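You operate a simulated robot arm through the tools that you are given. There is no shell and no other tool. Be economical: measure what you need, move in short steps, check, and stop when the job is done.

Carry out the task below with a simulated robot arm. There is one attempt and no reset: what you move stays moved.

## Task
Move the black wheel from the round blue holder to the red frame's post.
Fine: park the plain orange cap on the narrow wooden table; the small silver collar goes under the wheel; push the cap home there; spin the wheel a quarter turn or more.

It is judged by the outcome, as a careful person would: the job done as asked, and still so three seconds after it is handed in. It fails if anything else is knocked over, pushed out of place, dropped, spilled or broken. A push-on lid holds only when it is set on centred and level and pressed home; a screw cap is set on level and turned clockwise until tight.

## Robot
A 7-joint arm with a two-finger gripper on a trunk, on a base that drives. Base frame: it is fixed to the floor where the robot stands at the start and does not move with it; the origin is under the middle of the robot, x ahead of it, y to its left, z up. Units: m, degrees, N and s.
With the tool pointing down near the work surface it reaches from about 0.28 to 0.72 m from the robot's upright axis, wherever it stands. Its first joint turns from -166.0 to 166.0 degrees. Places, roughly: black wheel (20x20x6 cm) [0.6, -0.6, 0.9]; narrow wooden table [0.6, -0.3, 0.7]; silver post on the red frame [0.6, 0.2, 0.8]; small black collar (5x5x3 cm) [0.6, -0.6, 0.8]; small gold collar (5x5x2 cm) [0.5, -0.1, 0.8]; small silver collar (5x5x2 cm) [0.5, 0, 0.7]; stub [0.6, -0.2, 0.8]. Payload 2.94 kg.
The TCP is the grasp point between the finger pads, 0.03 m short of the fingertips. In the tool frame z runs along the fingers and y along their closing line. The gripper opens to 0.138 m. The gripper's body begins 0.109 m behind the TCP.
Orientation is that of the tool frame in the base frame, as [roll, pitch, yaw] about the fixed x, y, z axes, in that order (R = Rz(yaw) Ry(pitch) Rx(roll)). With the fingers straight down and closing along the base's y, the tool's x points along the base's -x, its y along +y and its z along -z.

## Interface
- The arm moves only by the tool move_arm. Its argument "steps" is a list of rows, each a list of 7 numbers: the turn, a rotation vector about the base's x, y, z in degrees, then the shift along the base's x, y, z in mm, then the closure in counts, from 0 (fully open) to 255 (shut). In form: [[wx, wy, wz, x, y, z, hand], ...]. A call has 1 to 12 rows; each row is the pose to reach, as a shift and turn from the pose commanded when the call began. Each row takes 0.2 s and may step no farther than 0.05 m and 8.6 degrees from the row before; otherwise, or with a gripper value out of range, the whole call is refused. A pose out of reach is approached as far as the arm can. The call stops where the force on the tool passes 80 N (or 10 N more than at its start, if that is more) or the arm is blocked; 0.2 s more then pass. Each finger halts on what it meets, pressing with about 37 N; the grip force reading is that of the motor and also rises with nothing between the fingers. The clock runs only during rows and for 0.2 s after the last one: add rows that repeat a pose to give the fingers time. The reply holds the time, the measured pose of the TCP, the force on the tool along the base axes, the opening and the grip force, in the units named above and with some noise, with the torque about the TCP (base axes, N m) and any sound that the robot's microphone picked up, and new pictures: "views" is both (left out), scene, wrist or none.
- Cameras (640 x 400 px; columns grow to the right, rows downward): "scene" is now at [0.0025, 0.1307, 1.5781]; the picture's right is [-0.20, -0.98, 0.00], its down [-0.74, 0.15, -0.66] and it looks along [0.65, -0.13, -0.75] (base axes); focal length 264 px, centre (320, 200). "wrist" rides on the gripper at [0.071, 0.019, -0.146] in the tool frame; the picture's right is [-0.26, 0.97, 0.00], its down [-0.85, -0.23, -0.48] and it looks along [-0.46, -0.12, 0.88] (tool axes); focal length 280 px, centre (320, 200). There is no depth. A picture from a camera that has moved, and an enlarged one, comes with that camera's place and axes in the base frame and with its lens. The place of the scene camera against the robot may be out by one fixed shift of up to 0.025 m in any direction.
- raise_lower(by): slides the trunk up (or, below 0, down) by that many m; the arm and the scene camera ride with it, the base frame stays. It gives what a move gives, with no picture.
- steer(legs): drives the robot by 1 to 6 legs, each [ahead, left, turn to the left] in m, m and degrees, along the robot's own axes; the way and the turn of a leg run together, so that a leg with both is an arc; at most 1.5 m and 180 degrees a leg. The arm and the cameras ride along, it lands a little off, and it stops where it bumps. It gives what a move gives, and a new picture of the scene camera.
- turn_head(pan, tilt): turns the head with the scene camera to pan (to the left, within 86 degrees either way) and tilt (down, from -29 to 69), counted from straight ahead of the robot. It gives what a move gives, and a new picture of the scene camera.
- enlarge(camera, box): a new picture of the part [left, top, right, bottom] of that camera's present view, enlarged. No time passes.
- finish_job(): hands the job in; it is judged then, once.

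Work in short steps. Places have to be worked out from the pictures, the camera data and where the tool is seen: move nearer, look again, correct. Check each grasp and each placing, and mend what went wrong. You have 120 turns and 260 pictures in all, those below and enlarged ones among them. Open the gripper and draw the arm clear of the work before you hand the job in, unless the task says otherwise; then end with one line.

The tools are called after "Emit:" as a command line: name --pt "numbers of a row" for each row, then --argument value for the rest, lists and objects as JSON in quotes. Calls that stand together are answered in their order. move_arm: Moves the arm, as the interface text tells. Its arguments: {"type":"object","properties":{"steps":{"type":"array","items":{"type":"array","items":{"type":"number"}}},"views":{"type":"string","enum":["both","scene","wrist","none"]}},"required":["steps"]} The other tools are called the same way: raise_lower (by) slides the trunk up or down; steer (legs) drives the base; turn_head (pan, tilt) turns the head that bears the scene camera; enlarge (camera, box) takes an enlarged picture of a part of a camera's view; finish_job () hands the job in.

At the start:

```text
time_s: 0.0
eef_pos: [0.4416, -0.0557, 1.1716]
orientation: [180.0, 0.0, -179.9]
force: [-0.2, 0.6, 0.1]
torque: [-0.01, 0.01, -0.01]
opening: 0.138
grip_force: 0.0
trunk travel left (down, up): [-0.425, 0.029]
robot x, y, heading: [-0.0032, -0.0028, -0.2]
head pan, tilt: [-11.6, 48.7]
```

scene: 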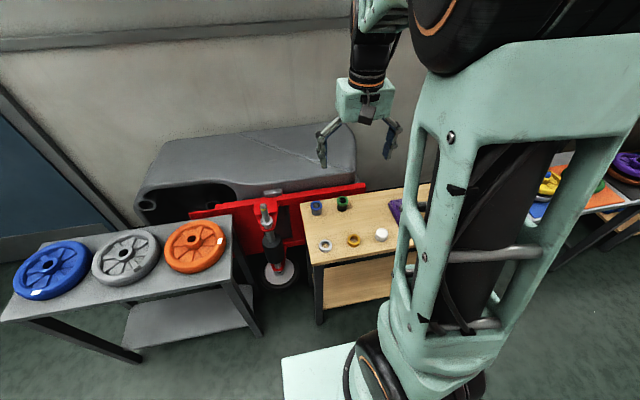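
wrist: 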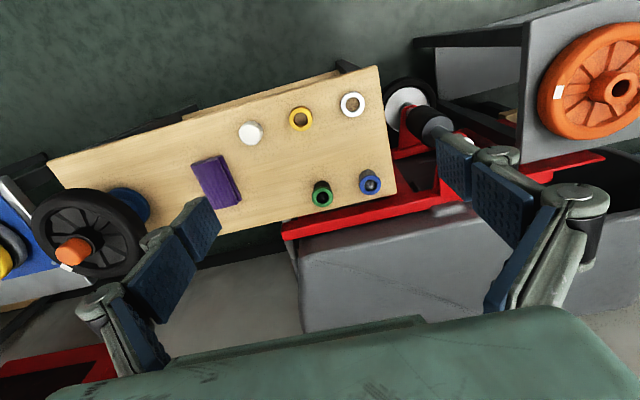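

I'll look more closely at the key items: the wheel, the table parts and the red frame's post.

Emit:
enlarge --camera "wrist" --box '[0, 140, 240, 290]'

Emit:
enlarge --camera "wrist" --box '[280, 60, 520, 210]'

Emit:
enlarge --camera "scene" --box '[190, 180, 430, 330]'

Emit:
turn_head --pan -55 --tilt 45

```text
2.67 times, centred on (120, 215) of wrist
camera zoom: at [0.3703, -0.0357, 1.3185], right [0.26, 0.97, 0.0], down [0.85, -0.23, 0.48], along [0.46, -0.12, -0.88], focal length 748 px, centre (853, 160)
```

zoom: 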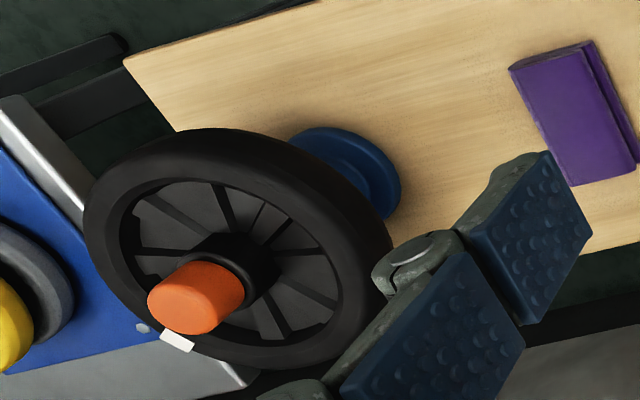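

```text
2.67 times, centred on (400, 135) of wrist
camera zoom: at [0.3703, -0.0357, 1.3185], right [0.26, 0.97, 0.0], down [0.85, -0.23, 0.48], along [0.46, -0.12, -0.88], focal length 748 px, centre (107, 373)
```

zoom: 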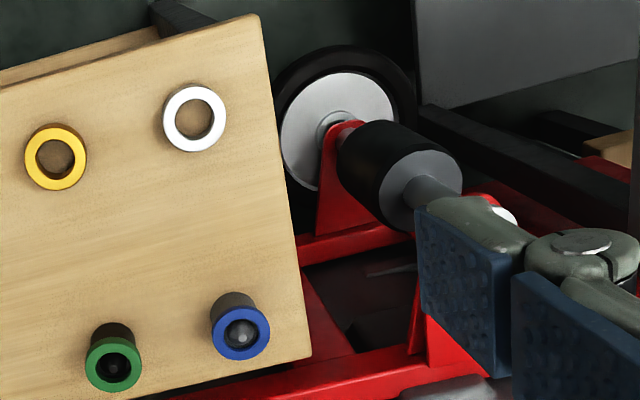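

```text
2.67 times, centred on (310, 255) of scene
camera zoom: at [0.0025, 0.1307, 1.5781], right [-0.2, -0.98, 0.0], down [-0.74, 0.15, -0.66], along [0.65, -0.13, -0.75], focal length 704 px, centre (347, 53)
```

zoom: 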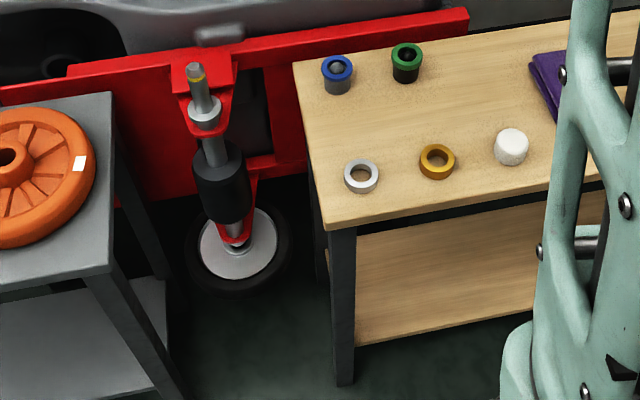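

```text
time_s: 1.1
eef_pos: [0.4418, -0.054, 1.1699]
orientation: [179.9, 0.0, 179.9]
force: [-0.3, 0.1, 0.2]
torque: [-0.05, -0.01, 0.02]
opening: 0.1381
grip_force: 0.1
trunk travel left (down, up): [-0.425, 0.029]
robot x, y, heading: [-0.0006, -0.0013, -0.4]
head pan, tilt: [-55.0, 45.0]
camera scene: at [-0.0273, 0.0798, 1.5833], right [-0.82, -0.57, 0.0], down [-0.41, 0.58, -0.71], along [0.41, -0.58, -0.71], focal length 264 px, centre (320, 200)
```

scene: 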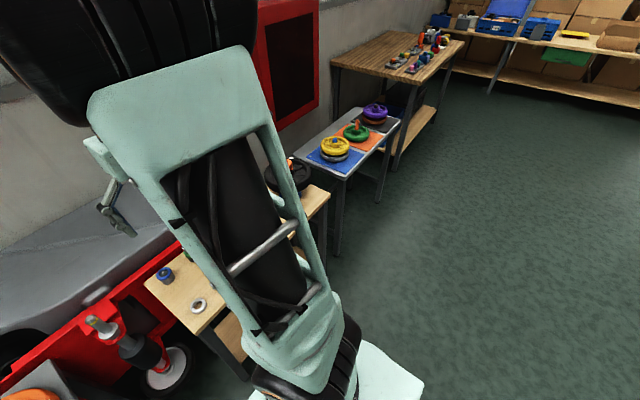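

Everything appears to stand vertical: wheel on its blue holder with the orange cap on top, loose collars on the table, and the red frame's post. The wheel is beyond reach, so I drive right to get near it.

Emit:
steer --legs '[[0, -0.45, 0]]'

Emit:
turn_head --pan -5 --tilt 50

Emit:
move_arm --pt "0 0 0 0 0 0 0" --views "wrist"

```text
time_s: 5.6
eef_pos: [0.4383, -0.5164, 1.1708]
orientation: [179.9, 0.1, 179.4]
force: [-0.4, -0.4, 0.0]
torque: [0.02, 0.01, -0.01]
opening: 0.1382
grip_force: 0.1
trunk travel left (down, up): [-0.425, 0.029]
robot x, y, heading: [-0.0056, -0.453, -0.6]
head pan, tilt: [-55.0, 45.0]
camera scene: at [-0.0289, -0.3749, 1.5833], right [-0.82, -0.57, 0.0], down [-0.4, 0.58, -0.71], along [0.4, -0.58, -0.71], focal length 264 px, centre (320, 200)
```

scene: 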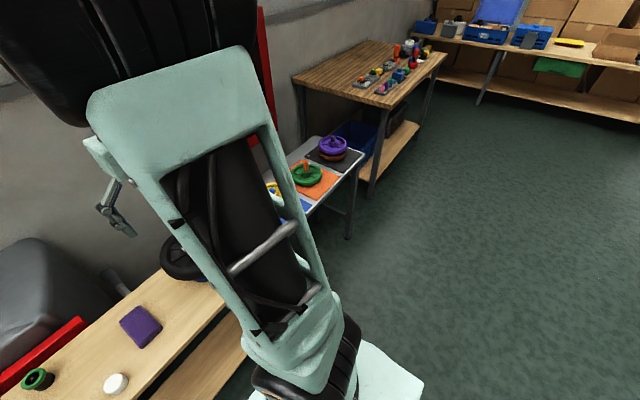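

```text
time_s: 6.8
eef_pos: [0.4389, -0.5143, 1.1718]
orientation: [179.9, 0.1, 179.4]
force: [0.1, 0.0, -0.1]
torque: [0.01, -0.02, 0.0]
opening: 0.1382
grip_force: 0.1
trunk travel left (down, up): [-0.425, 0.029]
robot x, y, heading: [0.0011, -0.4556, -0.3]
head pan, tilt: [-5.0, 50.0]
camera scene: at [0.0017, -0.3153, 1.5764], right [-0.1, -1.0, 0.0], down [-0.76, 0.07, -0.64], along [0.64, -0.06, -0.77], focal length 264 px, centre (320, 200)
```

scene: 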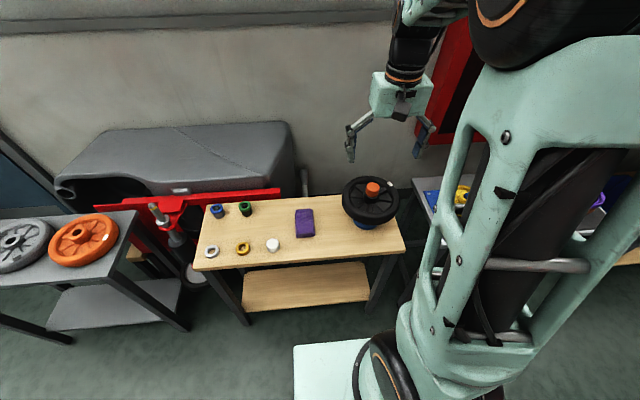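

```text
time_s: 7.2
eef_pos: [0.439, -0.5157, 1.1722]
orientation: [179.9, 0.1, 179.4]
force: [0.0, 0.6, 0.1]
torque: [0.02, -0.02, 0.01]
opening: 0.1381
grip_force: 0.0
trunk travel left (down, up): [-0.425, 0.029]
robot x, y, heading: [-0.0022, -0.4564, -0.8]
head pan, tilt: [-5.0, 50.0]
camera wrist: at [0.3677, -0.4943, 1.3185], right [0.27, 0.96, 0.0], down [0.85, -0.24, 0.48], along [0.46, -0.13, -0.88], focal length 280 px, centre (320, 200)
```

wrist: 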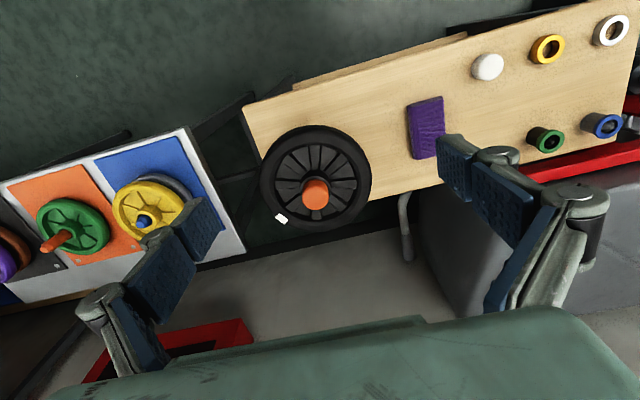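

The cap is near (0.58, -0.56). I move the open hand toward it, still well above, to triangulate with the wrist camera.

Emit:
move_arm --pt "0 0 0 40 -16 -20 0" --pt "0 0 0 80 -32 -40 0" --pt "0 0 0 120 -45 -50 0" --pt "0 0 0 140 -48 -60 0" --views "both"

```text
time_s: 8.2
eef_pos: [0.579, -0.5632, 1.1121]
orientation: [179.8, 0.0, 179.4]
force: [0.3, 0.7, 1.0]
torque: [-0.03, 0.0, -0.01]
opening: 0.1377
grip_force: 0.1
trunk travel left (down, up): [-0.425, 0.029]
robot x, y, heading: [-0.0023, -0.4548, -0.6]
head pan, tilt: [-5.0, 50.0]
camera scene: at [0.0022, -0.3153, 1.5764], right [-0.1, -1.0, 0.0], down [-0.76, 0.07, -0.64], along [0.64, -0.06, -0.77], focal length 264 px, centre (320, 200)
camera wrist: at [0.5087, -0.5419, 1.2596], right [0.27, 0.96, 0.0], down [0.85, -0.24, 0.48], along [0.46, -0.13, -0.88], focal length 280 px, centre (320, 200)
```

scene: 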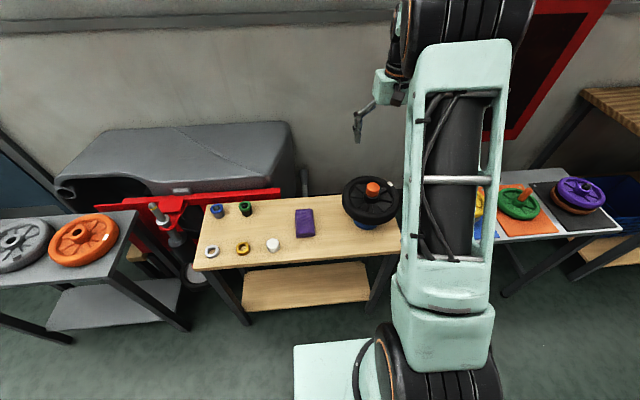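
wrist: 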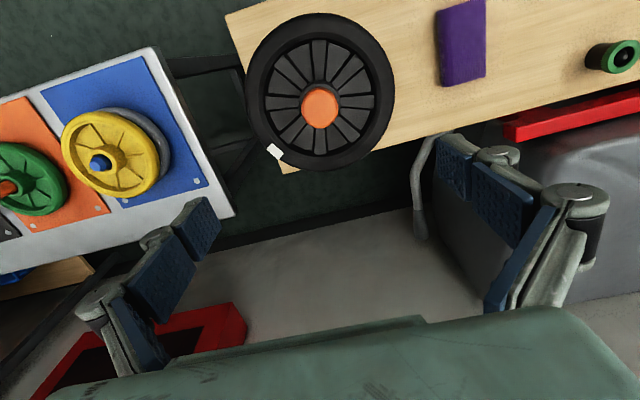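

Triangulated: cap top at about (0.573, -0.560, 0.896). I look closer at cap and hub shapes.

Emit:
enlarge --camera "scene" --box '[320, 160, 420, 240]'

Emit:
enlarge --camera "wrist" --box '[220, 0, 420, 180]'

```text
5.00 times, centred on (370, 200) of scene
camera zoom: at [0.0022, -0.3153, 1.5764], right [-0.1, -1.0, 0.0], down [-0.76, 0.07, -0.64], along [0.64, -0.06, -0.77], focal length 1321 px, centre (70, 200)
```

zoom: 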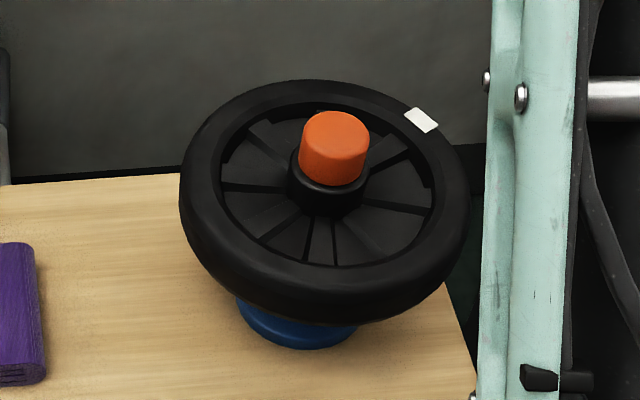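

```text
2.22 times, centred on (320, 90) of wrist
camera zoom: at [0.5087, -0.5419, 1.2596], right [0.27, 0.96, 0.0], down [0.85, -0.24, 0.48], along [0.46, -0.13, -0.88], focal length 623 px, centre (320, 444)
```

zoom: 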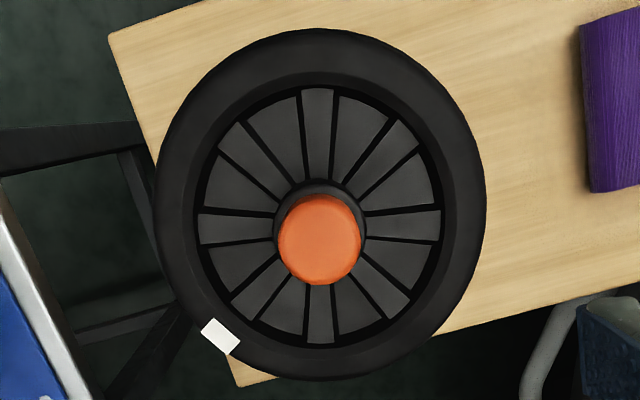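

Cap is ~4.7 cm wide, ~4 cm proud of the hub. I lower the hand, half closed, to above the cap and check alignment.

Emit:
move_arm --pt "0 0 0 -6 3 -45 50" --pt "0 0 0 -6 3 -90 100" --pt "0 0 0 -6 3 -125 100" --pt "0 0 0 -6 3 -160 100" --pt "0 0 0 -6 3 -160 100" --views "both"

```text
time_s: 9.4
eef_pos: [0.5709, -0.5576, 0.9538]
orientation: [179.9, -0.1, 179.4]
force: [-0.2, -0.2, 0.0]
torque: [-0.01, 0.01, 0.0]
opening: 0.0838
grip_force: 0.0
trunk travel left (down, up): [-0.425, 0.029]
robot x, y, heading: [-0.0025, -0.4572, -0.5]
head pan, tilt: [-5.0, 50.0]
camera scene: at [0.0017, -0.3152, 1.5764], right [-0.1, -1.0, 0.0], down [-0.76, 0.07, -0.64], along [0.64, -0.06, -0.77], focal length 264 px, centre (320, 200)
camera wrist: at [0.5005, -0.5373, 1.1006], right [0.27, 0.96, 0.0], down [0.85, -0.24, 0.48], along [0.46, -0.13, -0.88], focal length 280 px, centre (320, 200)
```

scene: 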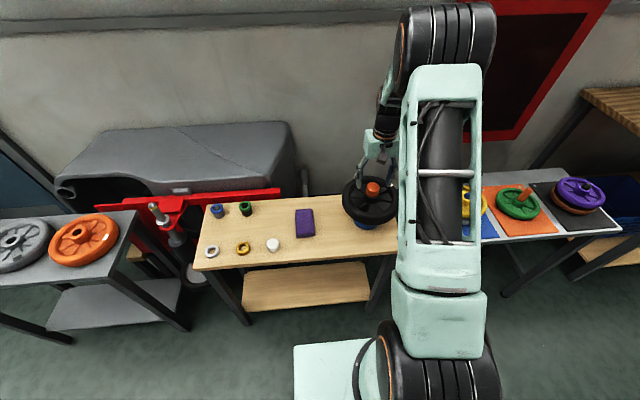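
wrist: 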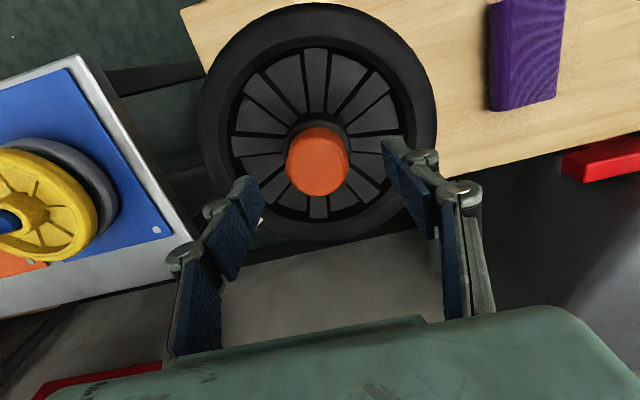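

Cap centre refined to (0.576, -0.560). I correct, lower around it and close.

Emit:
move_arm --pt "0 0 0 5 -3 -20 100" --pt "0 0 0 5 -3 -45 100" --pt "0 0 0 5 -3 -64 100" --pt "0 0 0 5 -3 -64 255" --pt "0 0 0 5 -3 -64 255" --pt "0 0 0 5 -3 -64 255" --views "both"

```text
time_s: 10.8
eef_pos: [0.5779, -0.5602, 0.8971]
orientation: [180.0, 0.7, 179.5]
force: [4.1, 9.6, 46.3]
torque: [0.38, 0.54, -0.07]
opening: 0.0533
grip_force: 36.5
trunk travel left (down, up): [-0.425, 0.029]
robot x, y, heading: [-0.0032, -0.4573, -0.6]
head pan, tilt: [-5.0, 50.0]
camera scene: at [-0.0033, -0.313, 1.5766], right [-0.1, -1.0, 0.0], down [-0.76, 0.07, -0.65], along [0.64, -0.06, -0.76], focal length 264 px, centre (320, 200)
camera wrist: at [0.5049, -0.5391, 1.0429], right [0.27, 0.96, 0.0], down [0.84, -0.24, 0.49], along [0.47, -0.13, -0.87], focal length 280 px, centre (320, 200)
```

scene: 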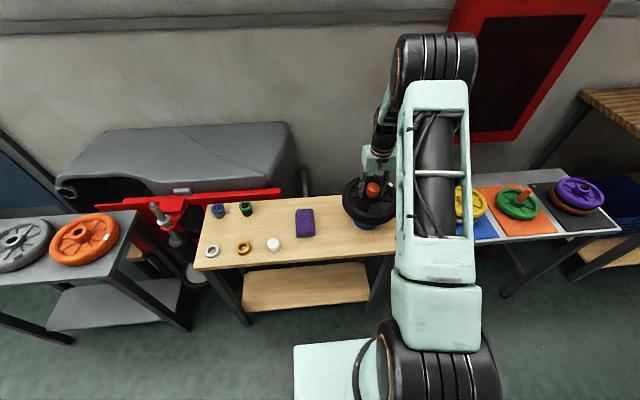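
wrist: 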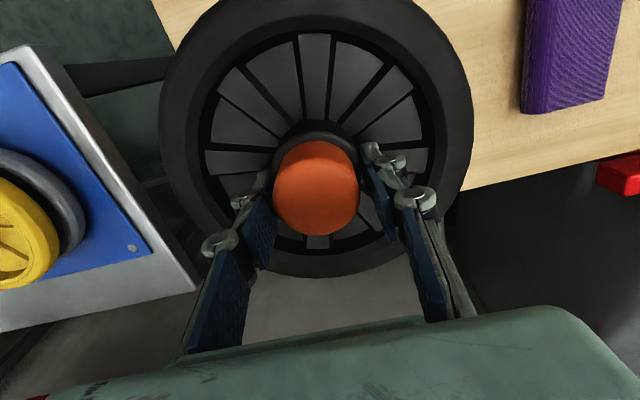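

Fingers closed at 53 mm with upward reaction – fingertips touch the hub top slightly. I lift in small steps to pull the cap.

Emit:
move_arm --pt "0 0 0 0 0 7 255" --pt "0 0 0 0 0 12 255" --pt "0 0 0 0 0 18 255" --pt "0 0 0 0 0 25 255" --views "wrist"

```text
time_s: 11.8
eef_pos: [0.5782, -0.5624, 0.9116]
orientation: [179.9, -0.2, 179.5]
force: [7.1, 8.6, -12.3]
torque: [0.31, -0.45, -0.1]
opening: 0.0529
grip_force: 36.9
trunk travel left (down, up): [-0.425, 0.029]
robot x, y, heading: [-0.0008, -0.4534, -0.6]
head pan, tilt: [-5.0, 50.0]
camera wrist: at [0.5076, -0.5409, 1.059], right [0.27, 0.96, 0.0], down [0.85, -0.24, 0.47], along [0.45, -0.13, -0.88], focal length 280 px, centre (320, 200)
```

wrist: 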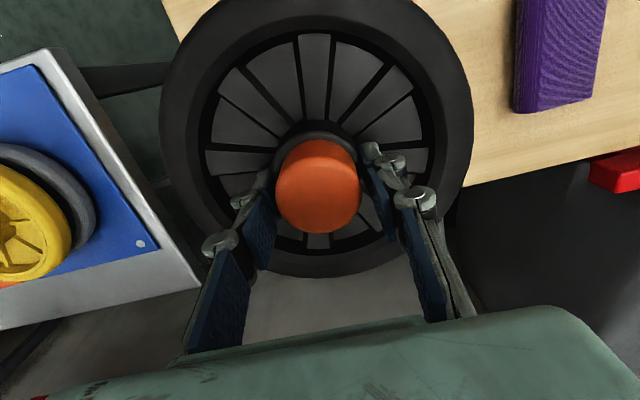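

The wheel seems to be rising with the hand. I check whether I'm gripping the hub and what lifted.

Emit:
enlarge --camera "scene" --box '[320, 150, 420, 240]'

Emit:
enlarge --camera "wrist" --box '[220, 110, 420, 235]'

```text
4.44 times, centred on (370, 195) of scene
camera zoom: at [0.0039, -0.3143, 1.5762], right [-0.1, -1.0, 0.0], down [-0.76, 0.07, -0.64], along [0.64, -0.06, -0.77], focal length 1174 px, centre (98, 222)
```

zoom: 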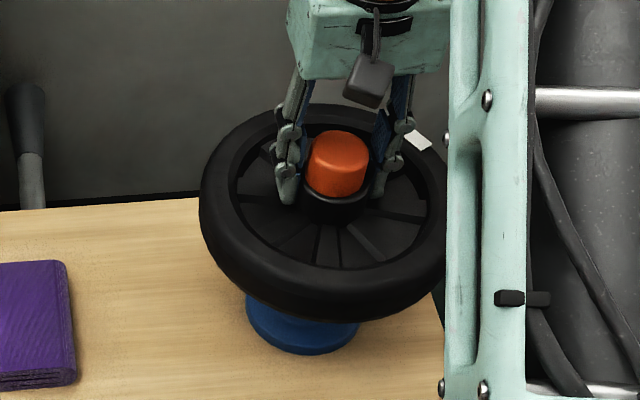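

```text
3.20 times, centred on (320, 172) of wrist
camera zoom: at [0.5076, -0.5409, 1.059], right [0.27, 0.96, 0.0], down [0.85, -0.24, 0.47], along [0.45, -0.13, -0.88], focal length 897 px, centre (320, 288)
```

zoom: 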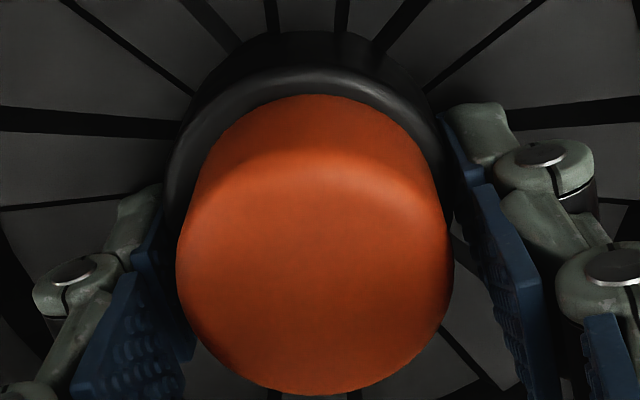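

The fingers are below the cap, around the black hub (53 mm) — a good later grip for the wheel. I set it back down, release, and re-grip higher on the cap.

Emit:
move_arm --pt "0 0 0 0 0 -8 255" --pt "0 0 0 0 0 -16 255" --pt "0 0 0 0 0 -19 255" --pt "0 0 0 0 0 -19 100" --pt "0 0 0 0 0 -19 100" --views "none"

Emit:
move_arm --pt "0 0 0 0 0 10 100" --pt "0 0 0 0 0 26 100" --pt "0 0 0 0 0 26 120" --views "wrist"

Emit:
enlarge --camera "scene" --box '[320, 150, 420, 240]'

```text
time_s: 13.0
eef_pos: [0.5787, -0.5635, 0.8944]
orientation: [179.9, 0.0, 179.5]
force: [0.0, -0.2, -0.4]
torque: [0.0, 0.03, 0.01]
opening: 0.084
grip_force: 0.1
trunk travel left (down, up): [-0.425, 0.029]
robot x, y, heading: [-0.0016, -0.4555, -0.6]
head pan, tilt: [-5.0, 50.0]
```

```text
time_s: 13.8
eef_pos: [0.5782, -0.5626, 0.9188]
orientation: [179.8, -0.1, 179.4]
force: [-0.4, -0.4, -0.2]
torque: [-0.01, 0.01, 0.01]
opening: 0.0729
grip_force: 0.2
trunk travel left (down, up): [-0.425, 0.029]
robot x, y, heading: [-0.0024, -0.4555, -0.6]
head pan, tilt: [-5.0, 50.0]
camera wrist: at [0.5069, -0.5419, 1.0652], right [0.27, 0.96, 0.0], down [0.85, -0.24, 0.47], along [0.46, -0.13, -0.88], focal length 280 px, centre (320, 200)
```

wrist: 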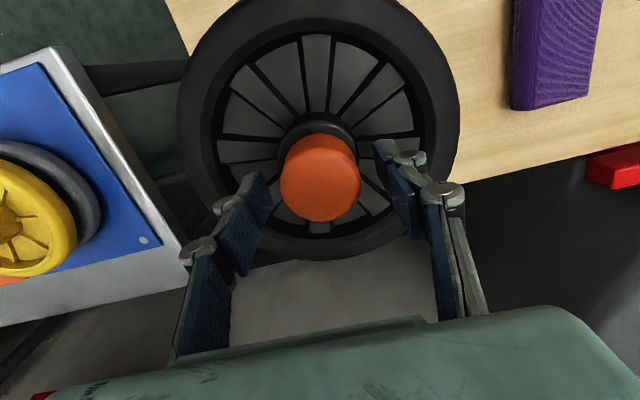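

```text
4.44 times, centred on (370, 195) of scene
camera zoom: at [0.0017, -0.3152, 1.5764], right [-0.1, -1.0, 0.0], down [-0.76, 0.07, -0.64], along [0.64, -0.06, -0.77], focal length 1174 px, centre (98, 222)
```

zoom: 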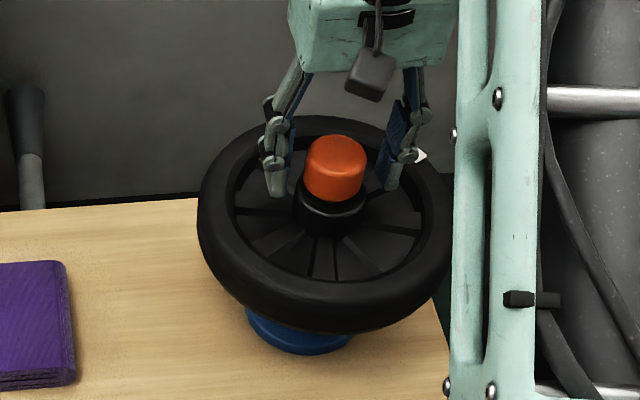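

Wheel is back on the holder. Now close on the cap and pull.

Emit:
move_arm --pt "0 0 0 0 0 0 255" --pt "0 0 0 0 0 0 255" --pt "0 0 0 0 0 0 255" --views "wrist"

```text
time_s: 14.6
eef_pos: [0.579, -0.5618, 0.9187]
orientation: [179.8, 0.1, 179.5]
force: [-0.2, 4.7, 1.4]
torque: [0.3, 0.12, -0.01]
opening: 0.053
grip_force: 37.0
trunk travel left (down, up): [-0.425, 0.029]
robot x, y, heading: [-0.0024, -0.4579, -0.7]
head pan, tilt: [-5.0, 50.0]
camera wrist: at [0.5069, -0.541, 1.0654], right [0.27, 0.96, 0.0], down [0.85, -0.24, 0.48], along [0.46, -0.13, -0.88], focal length 280 px, centre (320, 200)
```

wrist: 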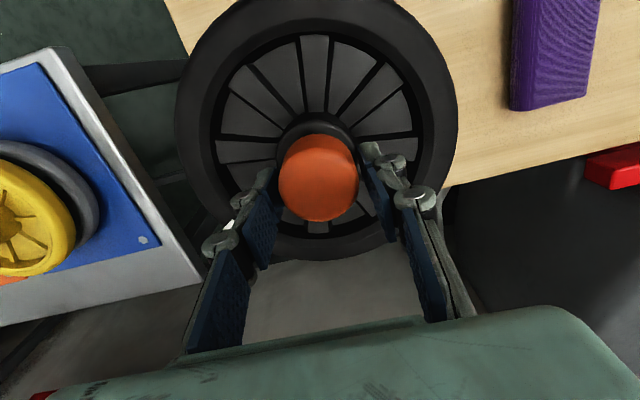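

Still 53 mm: still on the hub. I open, go 16 mm higher, and close again.

Emit:
move_arm --pt "0 0 0 0 0 0 130" --pt "0 0 0 0 0 0 130" --pt "0 0 0 0 0 16 130" --pt "0 0 0 0 0 16 255" --pt "0 0 0 0 0 16 255" --pt "0 0 0 0 0 16 255" --views "wrist"

Emit:
enlarge --camera "wrist" --box '[220, 110, 420, 235]'

Emit:
enlarge --camera "scene" --box '[320, 150, 420, 240]'

```text
time_s: 16.0
eef_pos: [0.5778, -0.5614, 0.9365]
orientation: [179.9, 0.1, 179.6]
force: [-0.1, 3.7, 0.3]
torque: [0.1, 0.04, -0.04]
opening: 0.0423
grip_force: 37.3
trunk travel left (down, up): [-0.425, 0.029]
robot x, y, heading: [-0.0023, -0.455, -0.6]
head pan, tilt: [-5.0, 50.0]
camera wrist: at [0.507, -0.5409, 1.0822], right [0.27, 0.96, 0.0], down [0.85, -0.24, 0.48], along [0.46, -0.13, -0.88], focal length 280 px, centre (320, 200)
```

wrist: 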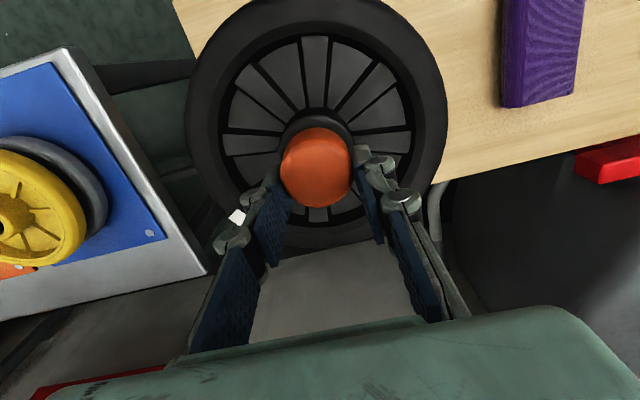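

```text
3.20 times, centred on (320, 172) of wrist
camera zoom: at [0.507, -0.5409, 1.0822], right [0.27, 0.96, 0.0], down [0.85, -0.24, 0.48], along [0.46, -0.13, -0.88], focal length 897 px, centre (320, 288)
```

zoom: 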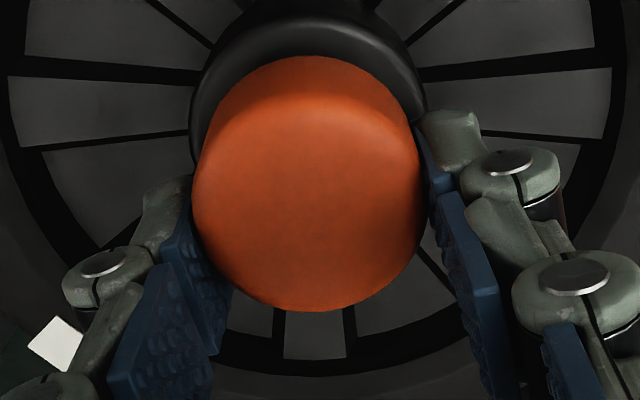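

```text
4.44 times, centred on (370, 195) of scene
camera zoom: at [0.0016, -0.3147, 1.5764], right [-0.1, -1.0, 0.0], down [-0.76, 0.07, -0.64], along [0.64, -0.06, -0.77], focal length 1174 px, centre (98, 222)
```

zoom: 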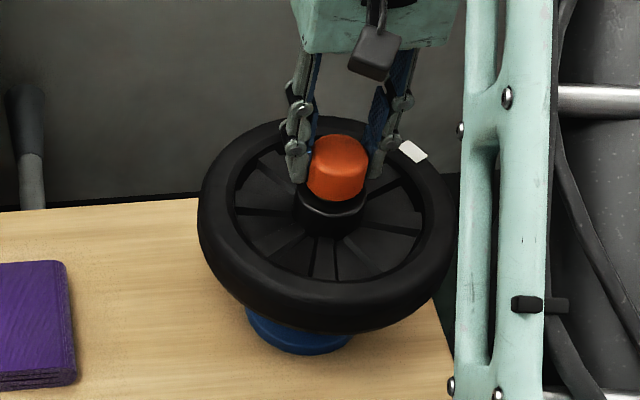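

Gripping the cap now (42 mm). Pull straight up.

Emit:
move_arm --pt "0 0 0 0 0 4 255" --pt "0 0 0 0 0 8 255" --pt "0 0 0 0 0 14 255" --pt "0 0 0 0 0 24 255" --pt "0 0 0 0 0 44 255" --views "wrist"

Emit:
enlarge --camera "scene" --box '[320, 150, 420, 240]'

```text
time_s: 17.2
eef_pos: [0.5764, -0.5639, 0.9812]
orientation: [179.8, 0.0, 179.5]
force: [-0.8, 0.2, -0.8]
torque: [0.0, -0.03, -0.01]
opening: 0.0422
grip_force: 37.4
trunk travel left (down, up): [-0.425, 0.029]
robot x, y, heading: [-0.0049, -0.4567, -0.2]
head pan, tilt: [-5.0, 50.0]
camera wrist: at [0.5058, -0.5432, 1.1274], right [0.27, 0.96, 0.0], down [0.85, -0.24, 0.48], along [0.46, -0.13, -0.88], focal length 280 px, centre (320, 200)
```

wrist: 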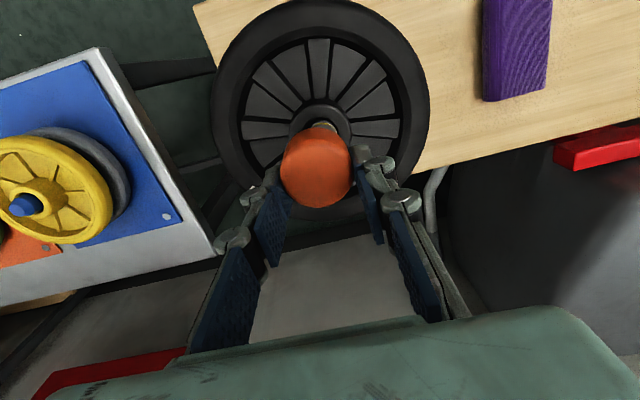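

```text
4.44 times, centred on (370, 195) of scene
camera zoom: at [0.0014, -0.3152, 1.5764], right [-0.1, -1.0, 0.0], down [-0.76, 0.07, -0.64], along [0.64, -0.06, -0.77], focal length 1174 px, centre (98, 222)
```

zoom: 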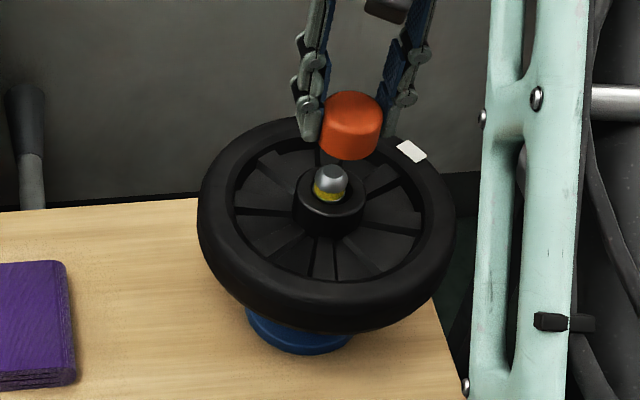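

Cap is off cleanly, holder post now visible. I raise and move it left over the table's free area to pick a parking spot.

Emit:
move_arm --pt "0 0 0 0 0 40 255" --pt "0 0 0 -20 45 50 255" --pt "0 0 0 -40 90 50 255" --pt "0 0 0 -60 135 50 255" --pt "0 0 0 -80 180 50 255" --pt "0 0 0 -90 220 40 255" --views "both"

```text
refused: row 2 steps farther than a row can; nothing moved
```

Shorter steps.

Emit:
move_arm --pt "0 0 0 0 0 40 255" --pt "0 0 0 -18 40 50 255" --pt "0 0 0 -36 80 50 255" --pt "0 0 0 -54 120 50 255" --pt "0 0 0 -72 160 50 255" --pt "0 0 0 -90 200 40 255" --views "both"

```text
time_s: 18.6
eef_pos: [0.4868, -0.3649, 1.0228]
orientation: [179.9, 0.0, 179.4]
force: [-0.4, -0.8, -0.6]
torque: [-0.02, -0.02, 0.01]
opening: 0.0418
grip_force: 36.7
trunk travel left (down, up): [-0.425, 0.029]
robot x, y, heading: [0.0028, -0.4565, -0.4]
head pan, tilt: [-5.0, 50.0]
camera scene: at [0.0015, -0.3145, 1.5763], right [-0.1, -1.0, 0.0], down [-0.76, 0.07, -0.64], along [0.64, -0.06, -0.77], focal length 264 px, centre (320, 200)
camera wrist: at [0.4154, -0.3442, 1.1693], right [0.27, 0.96, 0.0], down [0.85, -0.24, 0.48], along [0.46, -0.13, -0.88], focal length 280 px, centre (320, 200)
```

scene: 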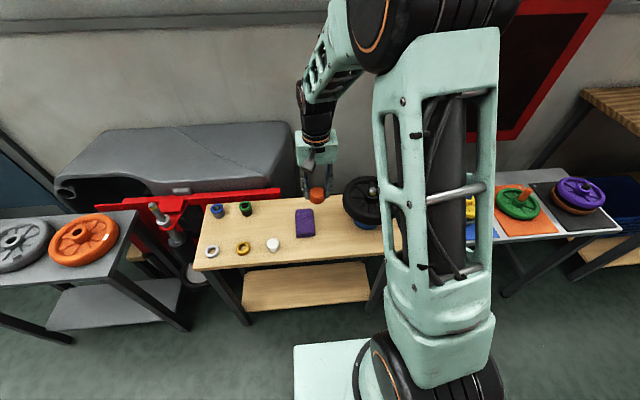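
wrist: 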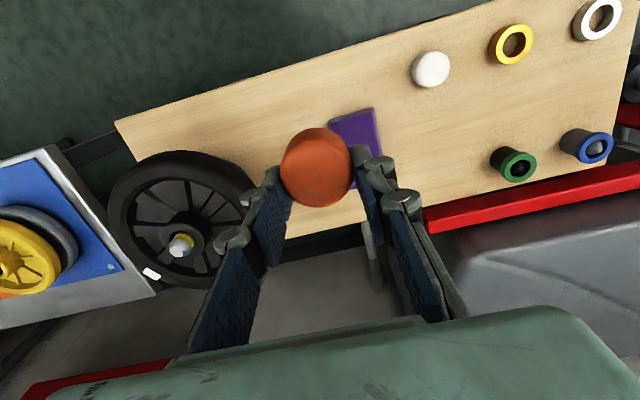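

Free spot near the front edge at about (0.475, -0.385), clear of purple pad and wheel. I descend above it.

Emit:
move_arm --pt "0 0 0 -12 -20 -40 255" --pt "0 0 0 -12 -20 -80 255" --pt "0 0 0 -12 -20 -120 255" --pt "0 0 0 -12 -20 -160 255" --pt "0 0 0 -12 -20 -190 255" --pt "0 0 0 -12 -20 -200 255" --views "both"

```text
time_s: 20.0
eef_pos: [0.4753, -0.3842, 0.8189]
orientation: [179.9, -0.1, 179.4]
force: [-0.9, -0.4, -1.0]
torque: [-0.01, -0.03, -0.01]
opening: 0.0422
grip_force: 37.5
trunk travel left (down, up): [-0.425, 0.029]
robot x, y, heading: [-0.0024, -0.4568, -0.7]
head pan, tilt: [-5.0, 50.0]
camera scene: at [0.0018, -0.3152, 1.5764], right [-0.1, -1.0, 0.0], down [-0.76, 0.07, -0.64], along [0.64, -0.06, -0.77], focal length 264 px, centre (320, 200)
camera wrist: at [0.4045, -0.3633, 0.9666], right [0.27, 0.96, 0.0], down [0.85, -0.24, 0.47], along [0.46, -0.13, -0.88], focal length 280 px, centre (320, 200)
```

scene: 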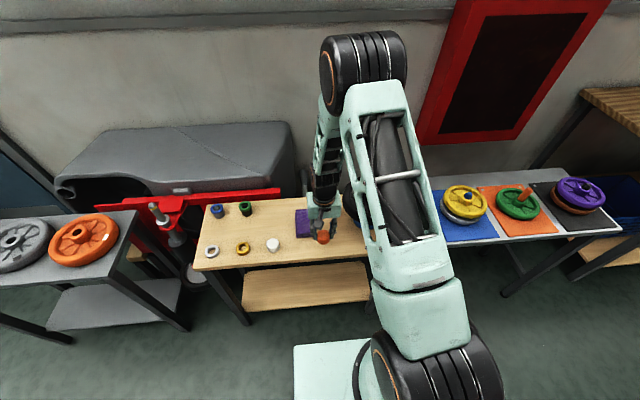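
wrist: 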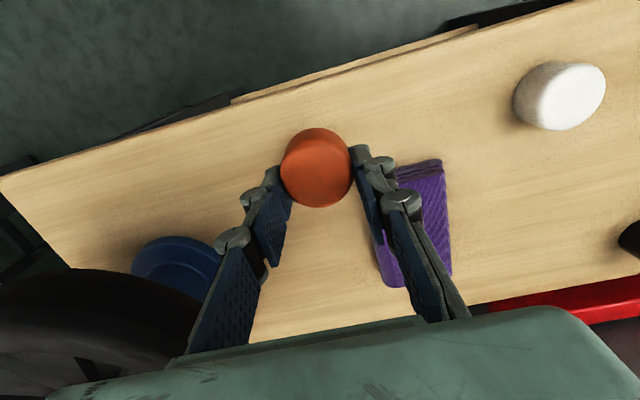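

Clear around. Slow descent to contact.

Emit:
move_arm --pt "0 0 0 0 0 -10 255" --pt "0 0 0 0 0 -18 255" --pt "0 0 0 0 0 -24 255" --pt "0 0 0 0 0 -28 255" --pt "0 0 0 0 0 -32 255" --views "wrist"

```text
time_s: 21.2
eef_pos: [0.4776, -0.3815, 0.7879]
orientation: [180.0, 0.0, 179.5]
force: [0.0, 0.2, 0.2]
torque: [0.01, 0.01, -0.01]
opening: 0.0426
grip_force: 37.1
trunk travel left (down, up): [-0.425, 0.029]
robot x, y, heading: [-0.001, -0.4514, -0.6]
head pan, tilt: [-5.0, 50.0]
camera wrist: at [0.4052, -0.3613, 0.9341], right [0.27, 0.96, 0.0], down [0.85, -0.24, 0.48], along [0.46, -0.13, -0.88], focal length 280 px, centre (320, 200)
```

wrist: 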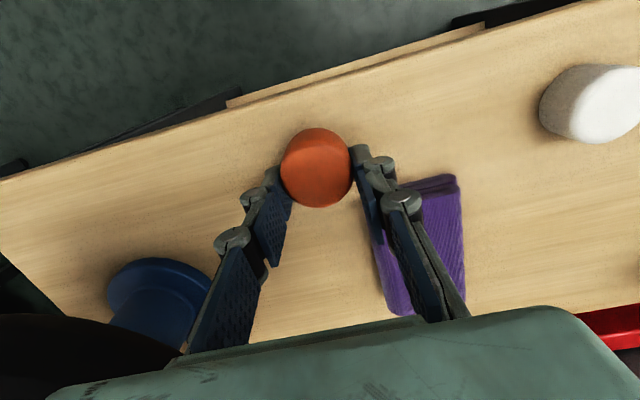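

Emit:
move_arm --pt "0 0 0 0 0 -4 255" --pt "0 0 0 0 0 -8 255" --pt "0 0 0 0 0 -12 255" --pt "0 0 0 0 0 -16 255" --views "none"

```text
time_s: 22.2
eef_pos: [0.4752, -0.382, 0.7724]
orientation: [179.9, 0.1, 179.5]
force: [-1.9, -0.3, 11.4]
torque: [0.14, 0.3, 0.02]
opening: 0.0423
grip_force: 36.5
trunk travel left (down, up): [-0.425, 0.029]
robot x, y, heading: [-0.0017, -0.4525, -0.6]
head pan, tilt: [-5.0, 50.0]
```

Contact (11 N). I open slightly, then back off upward.

Emit:
move_arm --pt "0 0 0 0 0 1 150" --pt "0 0 0 0 0 1 135" --pt "0 0 0 0 0 1 135" --pt "0 0 0 0 0 30 135" --pt "0 0 0 0 0 70 135" --pt "0 0 0 0 0 115 135" --views "both"

```text
time_s: 23.6
eef_pos: [0.4746, -0.3852, 0.8855]
orientation: [179.9, -0.1, 179.4]
force: [-0.5, 0.4, 0.4]
torque: [0.01, -0.01, 0.0]
opening: 0.0648
grip_force: 0.0
trunk travel left (down, up): [-0.425, 0.029]
robot x, y, heading: [-0.0008, -0.4592, -0.5]
head pan, tilt: [-5.0, 50.0]
camera scene: at [0.0012, -0.3154, 1.5763], right [-0.1, -1.0, 0.0], down [-0.76, 0.07, -0.64], along [0.64, -0.06, -0.77], focal length 264 px, centre (320, 200)
camera wrist: at [0.4037, -0.3644, 1.0334], right [0.27, 0.96, 0.0], down [0.85, -0.24, 0.47], along [0.46, -0.13, -0.88], focal length 280 px, centre (320, 200)
```

scene: 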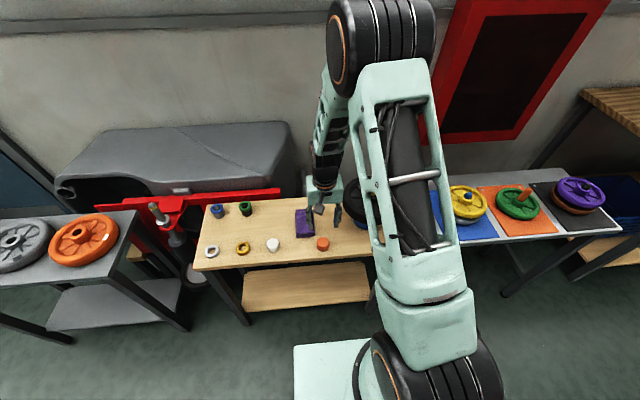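
wrist: 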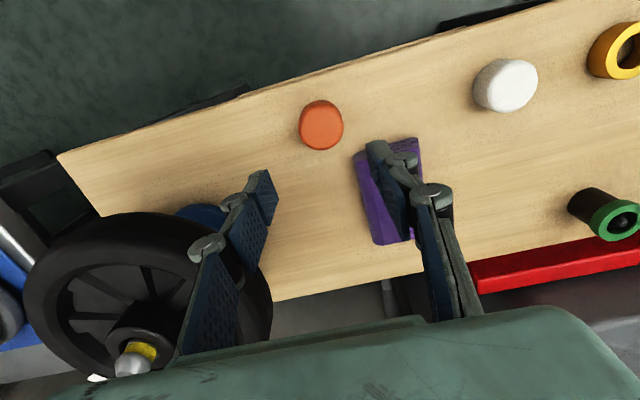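

Cap is parked upright. Raise, then drive left to where the silver collar and the post are in reach.

Emit:
move_arm --pt "0 0 0 0 0 50 0" --pt "0 0 0 0 0 100 0" --pt "0 0 0 0 0 150 0" --pt "0 0 0 0 0 200 0" --views "none"

Emit:
steer --legs '[[0, 0.45, 0]]'

Emit:
move_arm --pt "0 0 0 0 0 0 0" --views "wrist"

```text
time_s: 24.6
eef_pos: [0.4767, -0.3813, 1.085]
orientation: [179.9, 0.1, 179.5]
force: [-0.8, -0.6, 0.0]
torque: [-0.03, -0.03, 0.01]
opening: 0.1375
grip_force: 0.0
trunk travel left (down, up): [-0.425, 0.029]
robot x, y, heading: [-0.0015, -0.4559, -0.4]
head pan, tilt: [-5.0, 50.0]
```

```text
time_s: 29.1
eef_pos: [0.4807, 0.0723, 1.0851]
orientation: [180.0, 0.0, 180.0]
force: [-0.4, -0.5, -0.2]
torque: [0.03, 0.02, 0.01]
opening: 0.1379
grip_force: 0.1
trunk travel left (down, up): [-0.425, 0.029]
robot x, y, heading: [0.002, -0.0046, 0.1]
head pan, tilt: [-5.0, 50.0]
camera scene: at [0.0036, 0.1348, 1.5764], right [-0.09, -1.0, 0.0], down [-0.76, 0.07, -0.64], along [0.64, -0.06, -0.77], focal length 264 px, centre (320, 200)
```

scene: 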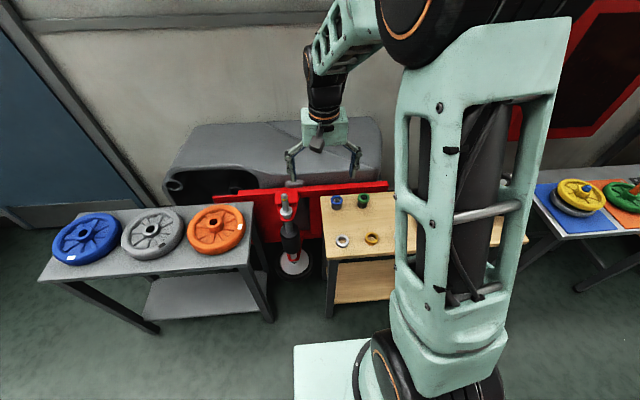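

```text
time_s: 29.5
eef_pos: [0.4796, 0.0717, 1.0851]
orientation: [179.9, -0.1, 179.9]
force: [0.6, -0.9, -0.8]
torque: [-0.05, 0.04, 0.01]
opening: 0.138
grip_force: 0.1
trunk travel left (down, up): [-0.425, 0.029]
robot x, y, heading: [-0.0002, -0.0068, -0.0]
head pan, tilt: [-5.0, 50.0]
camera wrist: at [0.4084, 0.0921, 1.2314], right [0.26, 0.96, 0.0], down [0.85, -0.23, 0.48], along [0.46, -0.12, -0.88], focal length 280 px, centre (320, 200)
```

wrist: 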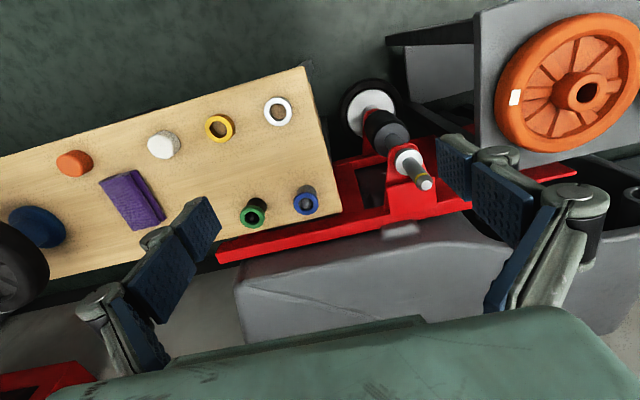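

Collar at about (0.478, 0.002); post at about (0.62, 0.20). Move over the collar to refine.

Emit:
move_arm --pt "0 0 0 0 -35 -30 50" --pt "0 0 0 0 -70 -60 100" --pt "0 0 0 0 -70 -105 100" --pt "0 0 0 0 -70 -150 100" --pt "0 0 0 0 -70 -195 100" --pt "0 0 0 0 -70 -215 100" --views "wrist"

Emit:
enlarge --camera "scene" --box '[230, 170, 400, 280]'

```text
time_s: 30.9
eef_pos: [0.477, 0.0008, 0.87]
orientation: [179.9, 0.0, 179.9]
force: [-0.8, -0.1, 0.0]
torque: [0.0, 0.01, 0.04]
opening: 0.0838
grip_force: 0.1
trunk travel left (down, up): [-0.425, 0.029]
robot x, y, heading: [0.0009, -0.0046, -0.0]
head pan, tilt: [-5.0, 50.0]
camera wrist: at [0.4065, 0.0214, 1.0164], right [0.26, 0.96, 0.0], down [0.85, -0.23, 0.48], along [0.46, -0.12, -0.88], focal length 280 px, centre (320, 200)
```

wrist: 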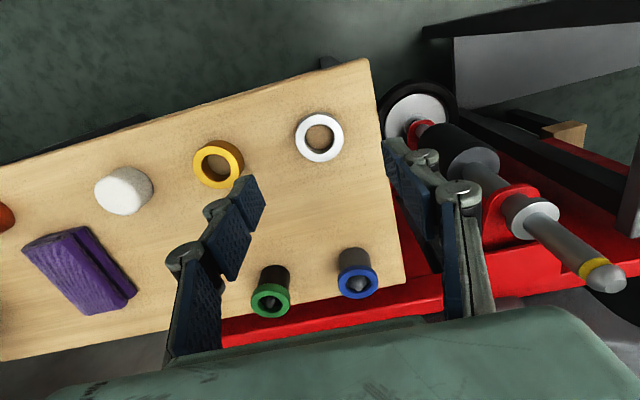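

```text
3.64 times, centred on (315, 225) of scene
camera zoom: at [0.0038, 0.1347, 1.5764], right [-0.09, -1.0, 0.0], down [-0.76, 0.07, -0.64], along [0.64, -0.06, -0.77], focal length 961 px, centre (338, 109)
```

zoom: 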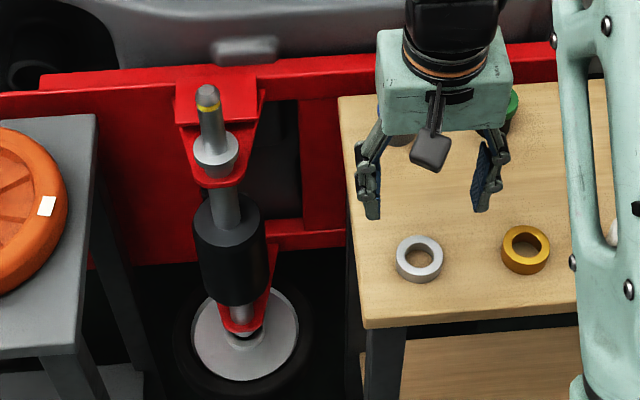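

Collar refined at (0.477, 0.003), top ~0.757. Lower around it gently and close.

Emit:
move_arm --pt "0 0 0 -1 2 -40 100" --pt "0 0 0 -1 2 -75 100" --pt "0 0 0 -1 2 -88 100" --pt "0 0 0 -1 2 -95 100" --pt "0 0 0 -1 2 -95 100" --views "wrist"

```text
time_s: 32.1
eef_pos: [0.4787, 0.0027, 0.7748]
orientation: [179.9, 0.1, 179.9]
force: [-0.1, -0.3, -0.3]
torque: [-0.01, 0.0, -0.02]
opening: 0.0835
grip_force: 0.1
trunk travel left (down, up): [-0.425, 0.029]
robot x, y, heading: [0.0004, -0.0048, -0.0]
head pan, tilt: [-5.0, 50.0]
camera wrist: at [0.4072, 0.0233, 0.9212], right [0.26, 0.96, 0.0], down [0.85, -0.23, 0.48], along [0.46, -0.12, -0.88], focal length 280 px, centre (320, 200)
```

wrist: 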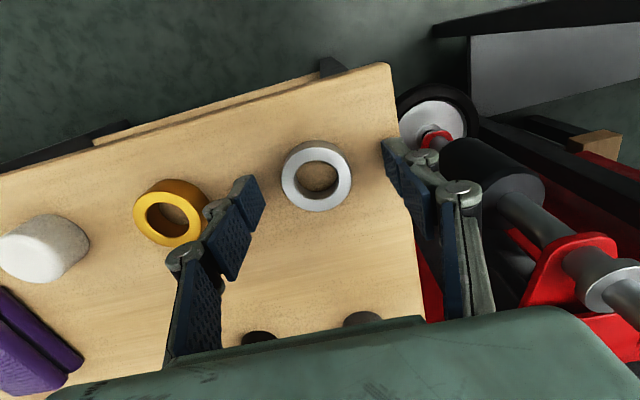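

Emit:
move_arm --pt "0 0 0 -2 1 -4 100" --pt "0 0 0 -2 1 -4 255" --pt "0 0 0 -2 1 -4 255" --pt "0 0 0 -2 1 -4 255" --views "none"

Emit:
move_arm --pt "0 0 0 0 0 40 255" --pt "0 0 0 0 0 80 255" --views "wrist"

```text
time_s: 33.1
eef_pos: [0.4762, 0.0037, 0.7716]
orientation: [179.9, 0.0, 179.8]
force: [-0.8, -1.3, 0.6]
torque: [-0.01, 0.01, 0.0]
opening: 0.045
grip_force: 37.3
trunk travel left (down, up): [-0.425, 0.029]
robot x, y, heading: [-0.0019, -0.0079, -0.1]
head pan, tilt: [-5.0, 50.0]
```

```text
time_s: 33.7
eef_pos: [0.4735, 0.0034, 0.8491]
orientation: [179.9, -0.1, 179.9]
force: [0.0, -0.6, -1.7]
torque: [0.01, 0.02, -0.03]
opening: 0.0446
grip_force: 36.6
trunk travel left (down, up): [-0.425, 0.029]
robot x, y, heading: [-0.0008, -0.006, -0.0]
head pan, tilt: [-5.0, 50.0]
camera wrist: at [0.4029, 0.024, 0.9954], right [0.26, 0.96, 0.0], down [0.85, -0.23, 0.47], along [0.46, -0.12, -0.88], focal length 280 px, centre (320, 200)
```

wrist: 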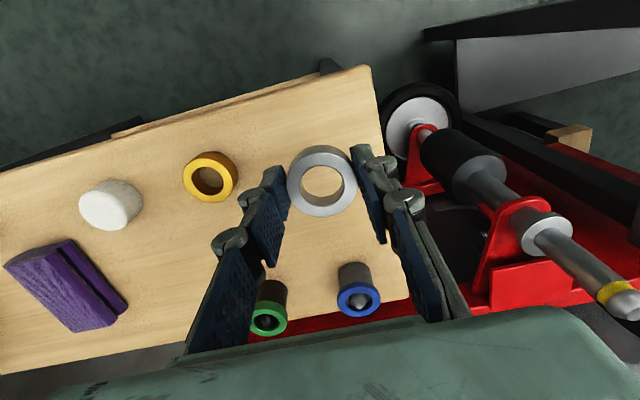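

Collar held level. Post tip triangulates to ≈(0.619, 0.199, 0.853). I raise and go above the post.

Emit:
move_arm --pt "0 0 0 0 0 48 255" --pt "0 0 0 0 0 95 255" --pt "0 0 0 25 40 95 255" --pt "0 0 0 50 80 95 255" --pt "0 0 0 75 120 95 255" --pt "0 0 0 100 155 95 255" --pt "0 0 0 120 180 95 255" --pt "0 0 0 144 196 95 255" --views "both"

```text
time_s: 35.5
eef_pos: [0.6182, 0.2039, 0.9451]
orientation: [180.0, -0.1, 179.8]
force: [0.8, 0.4, -1.1]
torque: [-0.01, 0.03, 0.01]
opening: 0.0448
grip_force: 37.1
trunk travel left (down, up): [-0.425, 0.029]
robot x, y, heading: [0.0018, -0.0042, -0.2]
head pan, tilt: [-5.0, 50.0]
camera scene: at [0.0043, 0.135, 1.5764], right [-0.09, -1.0, 0.0], down [-0.76, 0.07, -0.64], along [0.64, -0.06, -0.77], focal length 264 px, centre (320, 200)
camera wrist: at [0.5482, 0.2234, 1.0911], right [0.26, 0.96, 0.0], down [0.85, -0.23, 0.47], along [0.46, -0.12, -0.88], focal length 280 px, centre (320, 200)
```

scene: 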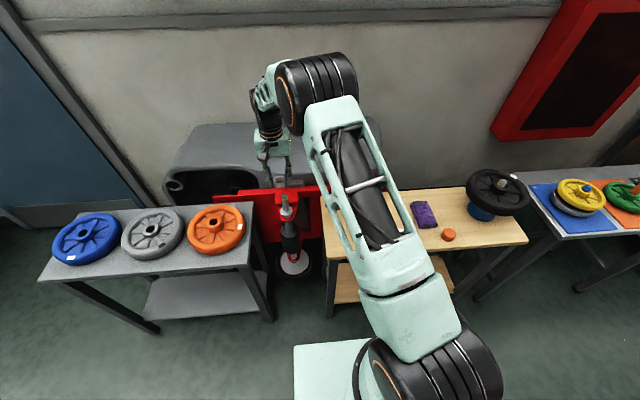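
wrist: 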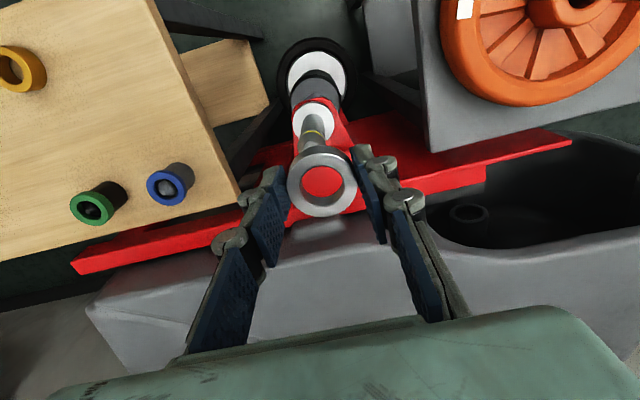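

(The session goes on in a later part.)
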